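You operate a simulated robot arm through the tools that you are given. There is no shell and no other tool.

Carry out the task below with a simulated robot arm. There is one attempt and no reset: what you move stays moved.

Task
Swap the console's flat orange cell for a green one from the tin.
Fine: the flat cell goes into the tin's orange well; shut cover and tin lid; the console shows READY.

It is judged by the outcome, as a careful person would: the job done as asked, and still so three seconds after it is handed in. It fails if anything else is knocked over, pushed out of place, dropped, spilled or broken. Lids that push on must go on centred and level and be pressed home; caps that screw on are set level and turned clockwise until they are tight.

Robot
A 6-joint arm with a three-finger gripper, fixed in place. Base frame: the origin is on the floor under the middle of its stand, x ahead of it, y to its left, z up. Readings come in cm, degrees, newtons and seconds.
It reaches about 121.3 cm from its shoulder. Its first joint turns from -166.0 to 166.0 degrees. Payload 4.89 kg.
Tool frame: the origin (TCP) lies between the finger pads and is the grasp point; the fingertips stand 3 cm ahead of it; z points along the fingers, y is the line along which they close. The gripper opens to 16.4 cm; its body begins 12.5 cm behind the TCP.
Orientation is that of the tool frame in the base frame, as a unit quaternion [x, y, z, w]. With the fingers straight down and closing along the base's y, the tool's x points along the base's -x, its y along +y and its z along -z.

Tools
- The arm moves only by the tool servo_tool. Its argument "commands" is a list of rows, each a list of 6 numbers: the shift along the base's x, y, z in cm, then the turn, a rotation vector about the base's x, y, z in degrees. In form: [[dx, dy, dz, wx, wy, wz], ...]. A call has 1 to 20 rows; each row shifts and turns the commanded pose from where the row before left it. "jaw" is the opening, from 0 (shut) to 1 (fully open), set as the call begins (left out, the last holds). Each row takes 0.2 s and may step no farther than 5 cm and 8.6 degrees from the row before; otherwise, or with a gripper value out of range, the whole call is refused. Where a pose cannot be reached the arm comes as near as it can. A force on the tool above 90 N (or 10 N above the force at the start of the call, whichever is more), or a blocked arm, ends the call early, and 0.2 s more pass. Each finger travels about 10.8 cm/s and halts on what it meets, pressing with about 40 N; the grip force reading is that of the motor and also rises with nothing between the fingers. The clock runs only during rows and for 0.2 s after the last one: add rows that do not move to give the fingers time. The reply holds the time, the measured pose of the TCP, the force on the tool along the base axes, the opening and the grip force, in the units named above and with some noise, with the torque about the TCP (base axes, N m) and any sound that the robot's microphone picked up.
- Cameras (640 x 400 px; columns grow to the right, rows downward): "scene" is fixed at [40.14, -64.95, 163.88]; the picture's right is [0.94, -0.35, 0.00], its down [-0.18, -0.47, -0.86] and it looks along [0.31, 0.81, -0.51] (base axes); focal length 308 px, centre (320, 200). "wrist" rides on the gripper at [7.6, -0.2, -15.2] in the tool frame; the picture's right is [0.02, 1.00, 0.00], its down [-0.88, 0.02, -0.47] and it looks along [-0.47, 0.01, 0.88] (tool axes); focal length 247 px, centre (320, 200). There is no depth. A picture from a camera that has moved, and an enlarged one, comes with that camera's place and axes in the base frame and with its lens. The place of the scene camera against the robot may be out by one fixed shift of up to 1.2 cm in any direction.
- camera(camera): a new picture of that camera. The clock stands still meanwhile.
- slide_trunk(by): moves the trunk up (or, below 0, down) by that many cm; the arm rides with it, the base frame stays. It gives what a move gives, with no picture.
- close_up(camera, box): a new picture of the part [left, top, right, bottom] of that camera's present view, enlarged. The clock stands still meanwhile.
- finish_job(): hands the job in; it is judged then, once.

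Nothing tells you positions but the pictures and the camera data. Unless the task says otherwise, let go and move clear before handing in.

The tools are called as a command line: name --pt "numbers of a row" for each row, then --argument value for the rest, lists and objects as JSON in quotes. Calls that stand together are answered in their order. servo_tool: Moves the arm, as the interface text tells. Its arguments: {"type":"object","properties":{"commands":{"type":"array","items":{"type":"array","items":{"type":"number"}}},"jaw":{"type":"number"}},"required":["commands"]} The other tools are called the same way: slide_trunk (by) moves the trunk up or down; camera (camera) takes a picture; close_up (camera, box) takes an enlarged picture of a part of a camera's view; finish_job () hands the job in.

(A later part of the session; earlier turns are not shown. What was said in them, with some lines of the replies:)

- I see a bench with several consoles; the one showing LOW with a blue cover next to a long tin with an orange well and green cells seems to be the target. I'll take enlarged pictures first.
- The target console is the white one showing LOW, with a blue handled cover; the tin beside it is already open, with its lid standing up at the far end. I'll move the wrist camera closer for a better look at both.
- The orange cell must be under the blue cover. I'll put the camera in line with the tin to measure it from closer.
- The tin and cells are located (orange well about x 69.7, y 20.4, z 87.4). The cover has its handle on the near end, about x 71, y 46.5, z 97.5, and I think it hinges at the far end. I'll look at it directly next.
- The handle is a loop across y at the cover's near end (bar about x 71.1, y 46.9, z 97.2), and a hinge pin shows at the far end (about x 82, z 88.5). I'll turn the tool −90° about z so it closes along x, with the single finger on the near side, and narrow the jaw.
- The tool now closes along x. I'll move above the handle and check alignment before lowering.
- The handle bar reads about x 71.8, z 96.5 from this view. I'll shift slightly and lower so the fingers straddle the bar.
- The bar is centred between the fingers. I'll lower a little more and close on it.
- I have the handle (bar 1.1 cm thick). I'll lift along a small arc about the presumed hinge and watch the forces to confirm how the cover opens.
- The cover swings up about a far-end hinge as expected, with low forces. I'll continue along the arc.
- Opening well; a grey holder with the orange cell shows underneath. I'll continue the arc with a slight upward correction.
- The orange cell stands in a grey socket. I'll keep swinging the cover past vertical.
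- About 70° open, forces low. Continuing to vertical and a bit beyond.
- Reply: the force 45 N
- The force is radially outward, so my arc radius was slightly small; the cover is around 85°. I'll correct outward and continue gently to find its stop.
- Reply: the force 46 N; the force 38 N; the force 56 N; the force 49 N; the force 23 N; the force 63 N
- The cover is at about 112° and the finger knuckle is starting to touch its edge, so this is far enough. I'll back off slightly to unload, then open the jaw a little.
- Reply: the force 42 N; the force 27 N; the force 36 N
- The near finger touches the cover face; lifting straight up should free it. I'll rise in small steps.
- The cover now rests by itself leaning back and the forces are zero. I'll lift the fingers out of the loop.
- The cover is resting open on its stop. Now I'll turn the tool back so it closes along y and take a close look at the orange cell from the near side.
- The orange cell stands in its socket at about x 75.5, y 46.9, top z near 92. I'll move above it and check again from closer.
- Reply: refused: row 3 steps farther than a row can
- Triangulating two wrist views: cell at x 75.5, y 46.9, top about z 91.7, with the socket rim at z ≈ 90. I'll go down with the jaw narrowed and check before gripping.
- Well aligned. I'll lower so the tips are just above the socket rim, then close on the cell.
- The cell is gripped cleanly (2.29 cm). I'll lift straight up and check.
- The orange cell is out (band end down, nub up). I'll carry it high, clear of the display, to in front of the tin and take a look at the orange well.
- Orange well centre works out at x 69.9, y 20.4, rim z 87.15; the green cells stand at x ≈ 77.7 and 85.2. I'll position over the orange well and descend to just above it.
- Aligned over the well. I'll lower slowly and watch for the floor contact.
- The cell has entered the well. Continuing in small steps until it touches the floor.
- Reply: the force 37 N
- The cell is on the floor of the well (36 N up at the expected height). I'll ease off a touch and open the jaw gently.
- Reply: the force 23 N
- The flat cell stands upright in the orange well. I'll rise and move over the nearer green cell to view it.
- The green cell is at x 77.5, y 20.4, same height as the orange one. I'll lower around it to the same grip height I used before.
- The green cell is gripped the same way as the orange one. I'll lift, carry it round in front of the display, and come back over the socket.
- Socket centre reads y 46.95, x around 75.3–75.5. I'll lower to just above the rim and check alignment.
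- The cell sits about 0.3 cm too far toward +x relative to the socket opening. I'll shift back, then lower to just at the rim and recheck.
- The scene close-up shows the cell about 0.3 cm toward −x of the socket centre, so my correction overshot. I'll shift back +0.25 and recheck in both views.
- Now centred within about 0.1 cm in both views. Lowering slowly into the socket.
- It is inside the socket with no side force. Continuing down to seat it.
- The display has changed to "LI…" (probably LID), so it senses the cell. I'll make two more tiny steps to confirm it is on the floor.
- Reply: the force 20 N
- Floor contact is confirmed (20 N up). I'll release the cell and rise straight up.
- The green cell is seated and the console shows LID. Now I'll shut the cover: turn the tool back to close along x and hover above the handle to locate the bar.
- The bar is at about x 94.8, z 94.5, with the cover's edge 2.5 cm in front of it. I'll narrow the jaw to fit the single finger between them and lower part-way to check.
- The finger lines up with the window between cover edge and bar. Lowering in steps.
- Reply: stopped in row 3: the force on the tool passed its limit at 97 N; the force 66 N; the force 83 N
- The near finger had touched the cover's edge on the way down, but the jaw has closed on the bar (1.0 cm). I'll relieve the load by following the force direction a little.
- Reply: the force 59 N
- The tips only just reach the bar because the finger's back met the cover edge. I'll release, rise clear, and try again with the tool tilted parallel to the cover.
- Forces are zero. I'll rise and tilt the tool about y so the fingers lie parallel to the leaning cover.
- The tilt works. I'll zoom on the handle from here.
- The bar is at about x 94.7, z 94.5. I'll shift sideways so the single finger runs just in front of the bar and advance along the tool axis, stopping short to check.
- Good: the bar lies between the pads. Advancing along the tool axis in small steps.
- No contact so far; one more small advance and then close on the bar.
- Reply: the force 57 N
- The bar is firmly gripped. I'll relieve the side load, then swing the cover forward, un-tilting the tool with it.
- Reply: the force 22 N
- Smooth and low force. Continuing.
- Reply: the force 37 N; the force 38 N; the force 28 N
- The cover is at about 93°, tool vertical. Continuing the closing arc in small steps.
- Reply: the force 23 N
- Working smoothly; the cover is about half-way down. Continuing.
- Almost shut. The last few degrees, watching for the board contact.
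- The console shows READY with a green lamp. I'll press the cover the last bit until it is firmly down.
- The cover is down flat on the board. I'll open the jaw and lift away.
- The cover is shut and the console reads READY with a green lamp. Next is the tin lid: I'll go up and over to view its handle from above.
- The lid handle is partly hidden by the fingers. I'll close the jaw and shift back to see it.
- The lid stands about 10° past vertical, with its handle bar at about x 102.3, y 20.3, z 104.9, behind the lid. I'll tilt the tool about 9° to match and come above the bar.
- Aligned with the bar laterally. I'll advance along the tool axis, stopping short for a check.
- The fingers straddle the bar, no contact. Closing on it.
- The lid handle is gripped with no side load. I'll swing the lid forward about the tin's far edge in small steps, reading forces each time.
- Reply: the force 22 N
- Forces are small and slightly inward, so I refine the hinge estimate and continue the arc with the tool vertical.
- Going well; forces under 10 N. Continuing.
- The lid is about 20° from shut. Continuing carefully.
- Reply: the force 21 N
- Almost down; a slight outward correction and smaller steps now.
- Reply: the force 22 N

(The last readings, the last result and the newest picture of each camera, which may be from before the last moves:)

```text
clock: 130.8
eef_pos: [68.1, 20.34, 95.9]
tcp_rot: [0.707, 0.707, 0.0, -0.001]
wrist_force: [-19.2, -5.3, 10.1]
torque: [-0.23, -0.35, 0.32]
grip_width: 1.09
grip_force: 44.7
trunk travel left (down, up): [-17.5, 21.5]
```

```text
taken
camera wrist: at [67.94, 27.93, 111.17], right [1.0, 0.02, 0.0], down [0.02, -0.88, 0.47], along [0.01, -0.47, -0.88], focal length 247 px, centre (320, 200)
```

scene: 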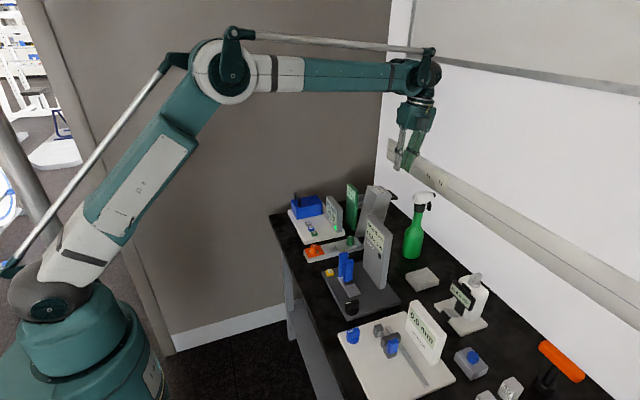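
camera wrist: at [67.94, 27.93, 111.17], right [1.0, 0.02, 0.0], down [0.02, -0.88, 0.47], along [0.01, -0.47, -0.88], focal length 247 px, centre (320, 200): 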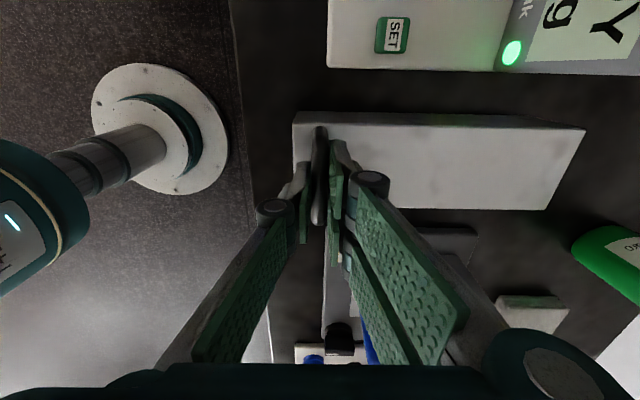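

Forces suggest it is at or very near its stop. I'll open the jaw and look at how it sits.

servo_tool --pt "0 0 0 0 0 0" --pt "0 0 0 0 0 0" --pt "0 0 0 0 0 0" --jaw 0.3

servo_tool --pt "0 0 1 0 0 0" --pt "0 0 2 0 0 0" --pt "0 0 4 0 0 0" --pt "0 0 4 0 0 0" --pt "0 0 0 0 0 0"

close_up --camera "scene" --box '[295, 205, 365, 265]'

camera --camera "wrist"

```text
clock: 131.6
eef_pos: [68.23, 20.37, 95.87]
tcp_rot: [0.707, 0.707, 0.0, -0.001]
wrist_force: [0.1, -0.5, -0.1]
torque: [0.05, 0.0, 0.01]
grip_width: 4.93
grip_force: 0.1
trunk travel left (down, up): [-17.5, 21.5]
```

```text
clock: 132.8
eef_pos: [68.18, 20.39, 106.91]
tcp_rot: [0.708, 0.707, 0.0, -0.001]
wrist_force: [-0.8, -0.3, 0.5]
torque: [-0.01, -0.09, 0.01]
grip_width: 4.91
grip_force: 0.0
trunk travel left (down, up): [-17.5, 21.5]
```

```text
6.67 times, centred on (330, 235) of scene
camera zoom: at [40.14, -64.95, 163.88], right [0.94, -0.35, 0.0], down [-0.18, -0.47, -0.86], along [0.31, 0.81, -0.51], focal length 2054 px, centre (253, -33)
```

zoom: 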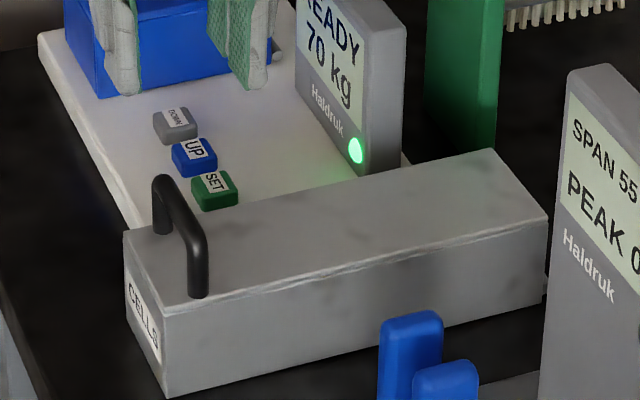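

```text
taken
camera wrist: at [68.03, 27.89, 122.2], right [1.0, 0.02, 0.0], down [0.02, -0.88, 0.47], along [0.01, -0.47, -0.88], focal length 247 px, centre (320, 200)
```

wrist: 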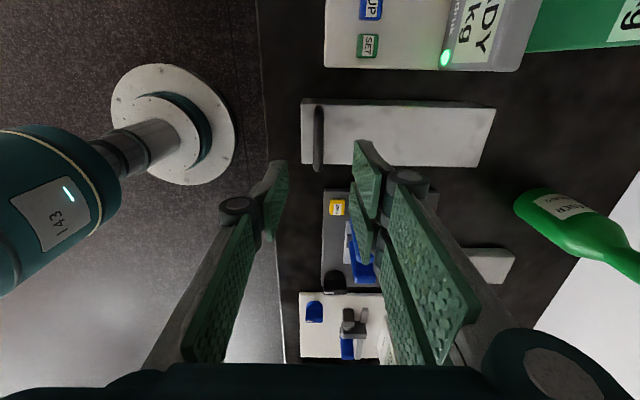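

The lid sits level at both ends (rim z ≈ 85.0 and 85.1). As a check that it is home, I'll press lightly on its top with closed fingers, just behind the handle.

servo_tool --pt "3.5 0 0 0 0 0" --pt "3.5 0 -1 0 0 0" --pt "0 0 -4 0 0 0" --pt "0 0 -4 0 0 0" --pt "0 0 -1.5 0 0 0" --pt "0 0 0 0 0 0" --jaw 0.0

close_up --camera "scene" --box '[295, 195, 365, 265]'

```text
clock: 134.2
eef_pos: [75.13, 20.43, 96.35]
tcp_rot: [0.707, 0.707, -0.001, -0.001]
wrist_force: [-0.7, -0.4, -0.9]
torque: [0.0, 0.01, 0.0]
grip_width: 0.0
grip_force: 39.8
trunk travel left (down, up): [-17.5, 21.5]
```

```text
5.71 times, centred on (330, 230) of scene
camera zoom: at [40.14, -64.95, 163.88], right [0.94, -0.35, 0.0], down [-0.18, -0.47, -0.86], along [0.31, 0.81, -0.51], focal length 1761 px, centre (263, 29)
```

zoom: 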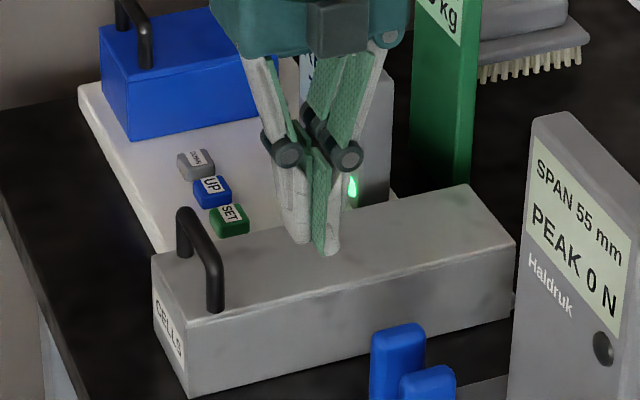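

servo_tool --pt "0 0 -0.5 0 0 0" --pt "0 0 -0.4 0 0 0" --pt "0 0 -0.3 0 0 0" --pt "0 0 0 0 0 0"

servo_tool --pt "0 0 -0.2 0 0 0" --pt "0 0 -0.2 0 0 0" --pt "0 0 0 0 0 0"

```text
clock: 135.2
eef_pos: [75.08, 20.3, 95.27]
tcp_rot: [0.707, 0.707, -0.001, -0.001]
wrist_force: [0.0, 0.1, 0.0]
torque: [0.02, 0.0, -0.03]
grip_width: 0.01
grip_force: 40.1
trunk travel left (down, up): [-17.5, 21.5]
```

```text
clock: 136.0
eef_pos: [75.18, 20.39, 94.75]
tcp_rot: [0.708, 0.707, 0.0, -0.001]
wrist_force: [0.3, 0.3, 0.1]
torque: [-0.01, 0.03, -0.05]
grip_width: 0.0
grip_force: 40.3
trunk travel left (down, up): [-17.5, 21.5]
```

servo_tool --pt "0 0 -0.2 0 0 0" --pt "0 0 -0.15 0 0 0" --pt "0 0 0 0 0 0"

servo_tool --pt "0 0 -0.15 0 0 0" --pt "0 0 -0.1 0 0 0" --pt "0 0 0 0 0 0"

```text
clock: 136.8
eef_pos: [75.26, 20.39, 94.48]
tcp_rot: [0.707, 0.707, -0.001, 0.0]
wrist_force: [-0.5, 0.7, 0.4]
torque: [0.05, -0.01, 0.04]
grip_width: 0.0
grip_force: 39.4
trunk travel left (down, up): [-17.5, 21.5]
```

```text
clock: 137.6
eef_pos: [75.29, 20.39, 94.27]
tcp_rot: [0.707, 0.707, 0.0, -0.001]
wrist_force: [-0.2, -0.2, 0.4]
torque: [0.0, 0.04, 0.0]
grip_width: 0.0
grip_force: 40.1
trunk travel left (down, up): [-17.5, 21.5]
```

servo_tool --pt "0 0 -0.12 0 0 0" --pt "0 0 -0.12 0 0 0" --pt "0 0 0 0 0 0"

servo_tool --pt "0 0 -0.1 0 0 0" --pt "0 0 -0.1 0 0 0" --pt "0 0 0 0 0 0"

```text
clock: 138.4
eef_pos: [75.18, 20.42, 94.03]
tcp_rot: [0.707, 0.707, 0.001, -0.001]
wrist_force: [10.3, 1.5, 41.1]
torque: [-0.13, -0.36, 0.05]
grip_width: 0.6
grip_force: 45.2
trunk travel left (down, up): [-17.5, 21.5]
```

```text
clock: 139.1
eef_pos: [75.18, 20.41, 94.06]
tcp_rot: [0.707, 0.707, 0.002, 0.0]
wrist_force: [-5.4, -0.5, 53.1]
torque: [-0.14, 0.08, 0.04]
grip_width: 0.61
grip_force: 45.1
trunk travel left (down, up): [-17.5, 21.5]
stopped in row 3: the force on the tool passed its limit at 93 N (the readings are from after the stop); the commanded pose is now the measured one
```

The lid is firmly home (solid contact at its top). I'll lift straight up, clear of everything, and check the final state.

servo_tool --pt "0 0 1 0 0 0" --pt "0 0 3 0 0 0" --pt "0 0 4 0 0 0" --pt "0 0 4 0 0 0" --pt "0 0 4 0 0 0" --pt "-4 0 2 0 0 0" --pt "-4 0 0 0 0 0" --pt "-4 0 0 0 0 0" --pt "-4 0 0 0 0 0" --pt "0 0 0 0 0 0" --jaw 0.1

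camera --camera "scene"

close_up --camera "scene" --box '[280, 170, 380, 270]'

camera --camera "wrist"

```text
clock: 141.3
eef_pos: [59.18, 20.6, 111.94]
tcp_rot: [0.707, 0.707, 0.001, 0.0]
wrist_force: [-0.4, 0.0, 0.7]
torque: [0.02, -0.09, 0.01]
grip_width: 1.62
grip_force: 0.0
trunk travel left (down, up): [-17.5, 21.5]
```

```text
taken
```

scene: 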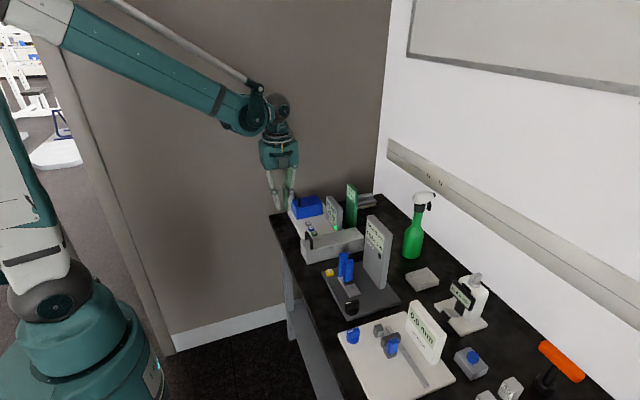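

```text
4.00 times, centred on (330, 220) of scene
camera zoom: at [40.14, -64.95, 163.88], right [0.94, -0.35, 0.0], down [-0.18, -0.47, -0.86], along [0.31, 0.81, -0.51], focal length 1233 px, centre (280, 120)
```

zoom: 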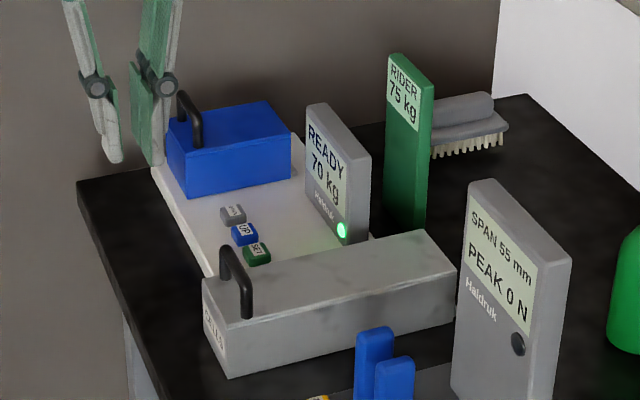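

```text
taken
camera wrist: at [58.93, 28.06, 127.17], right [1.0, 0.02, 0.0], down [0.02, -0.88, 0.47], along [0.01, -0.47, -0.88], focal length 247 px, centre (320, 200)
```

wrist: 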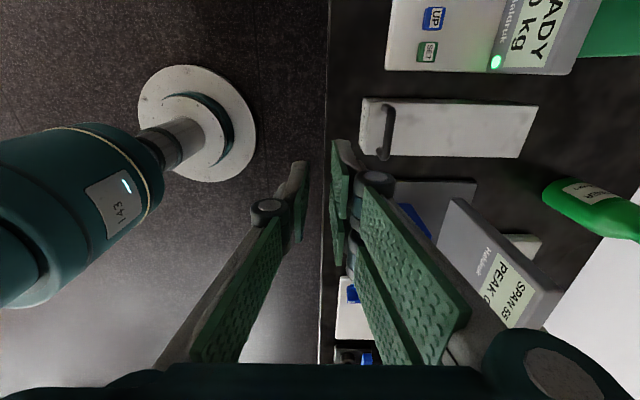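

Console shows READY, cover and lid look shut. One last close look at the cover seating before handing in.

close_up --camera "scene" --box '[300, 185, 350, 235]'

```text
8.00 times, centred on (325, 210) of scene
camera zoom: at [40.14, -64.95, 163.88], right [0.94, -0.35, 0.0], down [-0.18, -0.47, -0.86], along [0.31, 0.81, -0.51], focal length 2465 px, centre (280, 120)
```

zoom: 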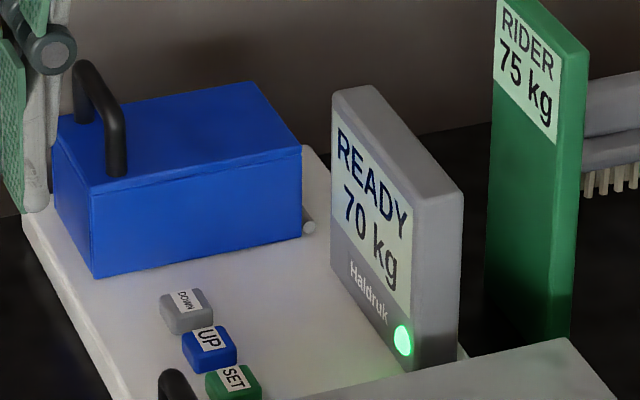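

The cover is flush on the board, the console shows READY with a green lamp, the tin lid is level and shut, and the gripper is clear. Handing in.

finish_job

```text
The job is handed in.
```

The cell swap is done: the console shows READY with a green lamp, and I handed the job in.

- **Flat cell:** the orange cell stands upright in the tin's orange well.
- **New cell:** a green cell from the tin is in the console's socket, seated on the floor of it.
- **Cover:** the console's blue cover is shut and flush on the board.
- **Tin lid:** it is shut and level. I pressed on it lightly to confirm it was home; that press briefly reached 93 N, but nothing moved.

While closing the cover, my first approach to the handle pushed on the cover's edge at about 97 N. I backed off and came in tilted instead; the cover then closed normally.

The console reads 70 kg and the sign beside it says RIDER 75 kg. The task didn't ask for the weight to be set, so I left it.
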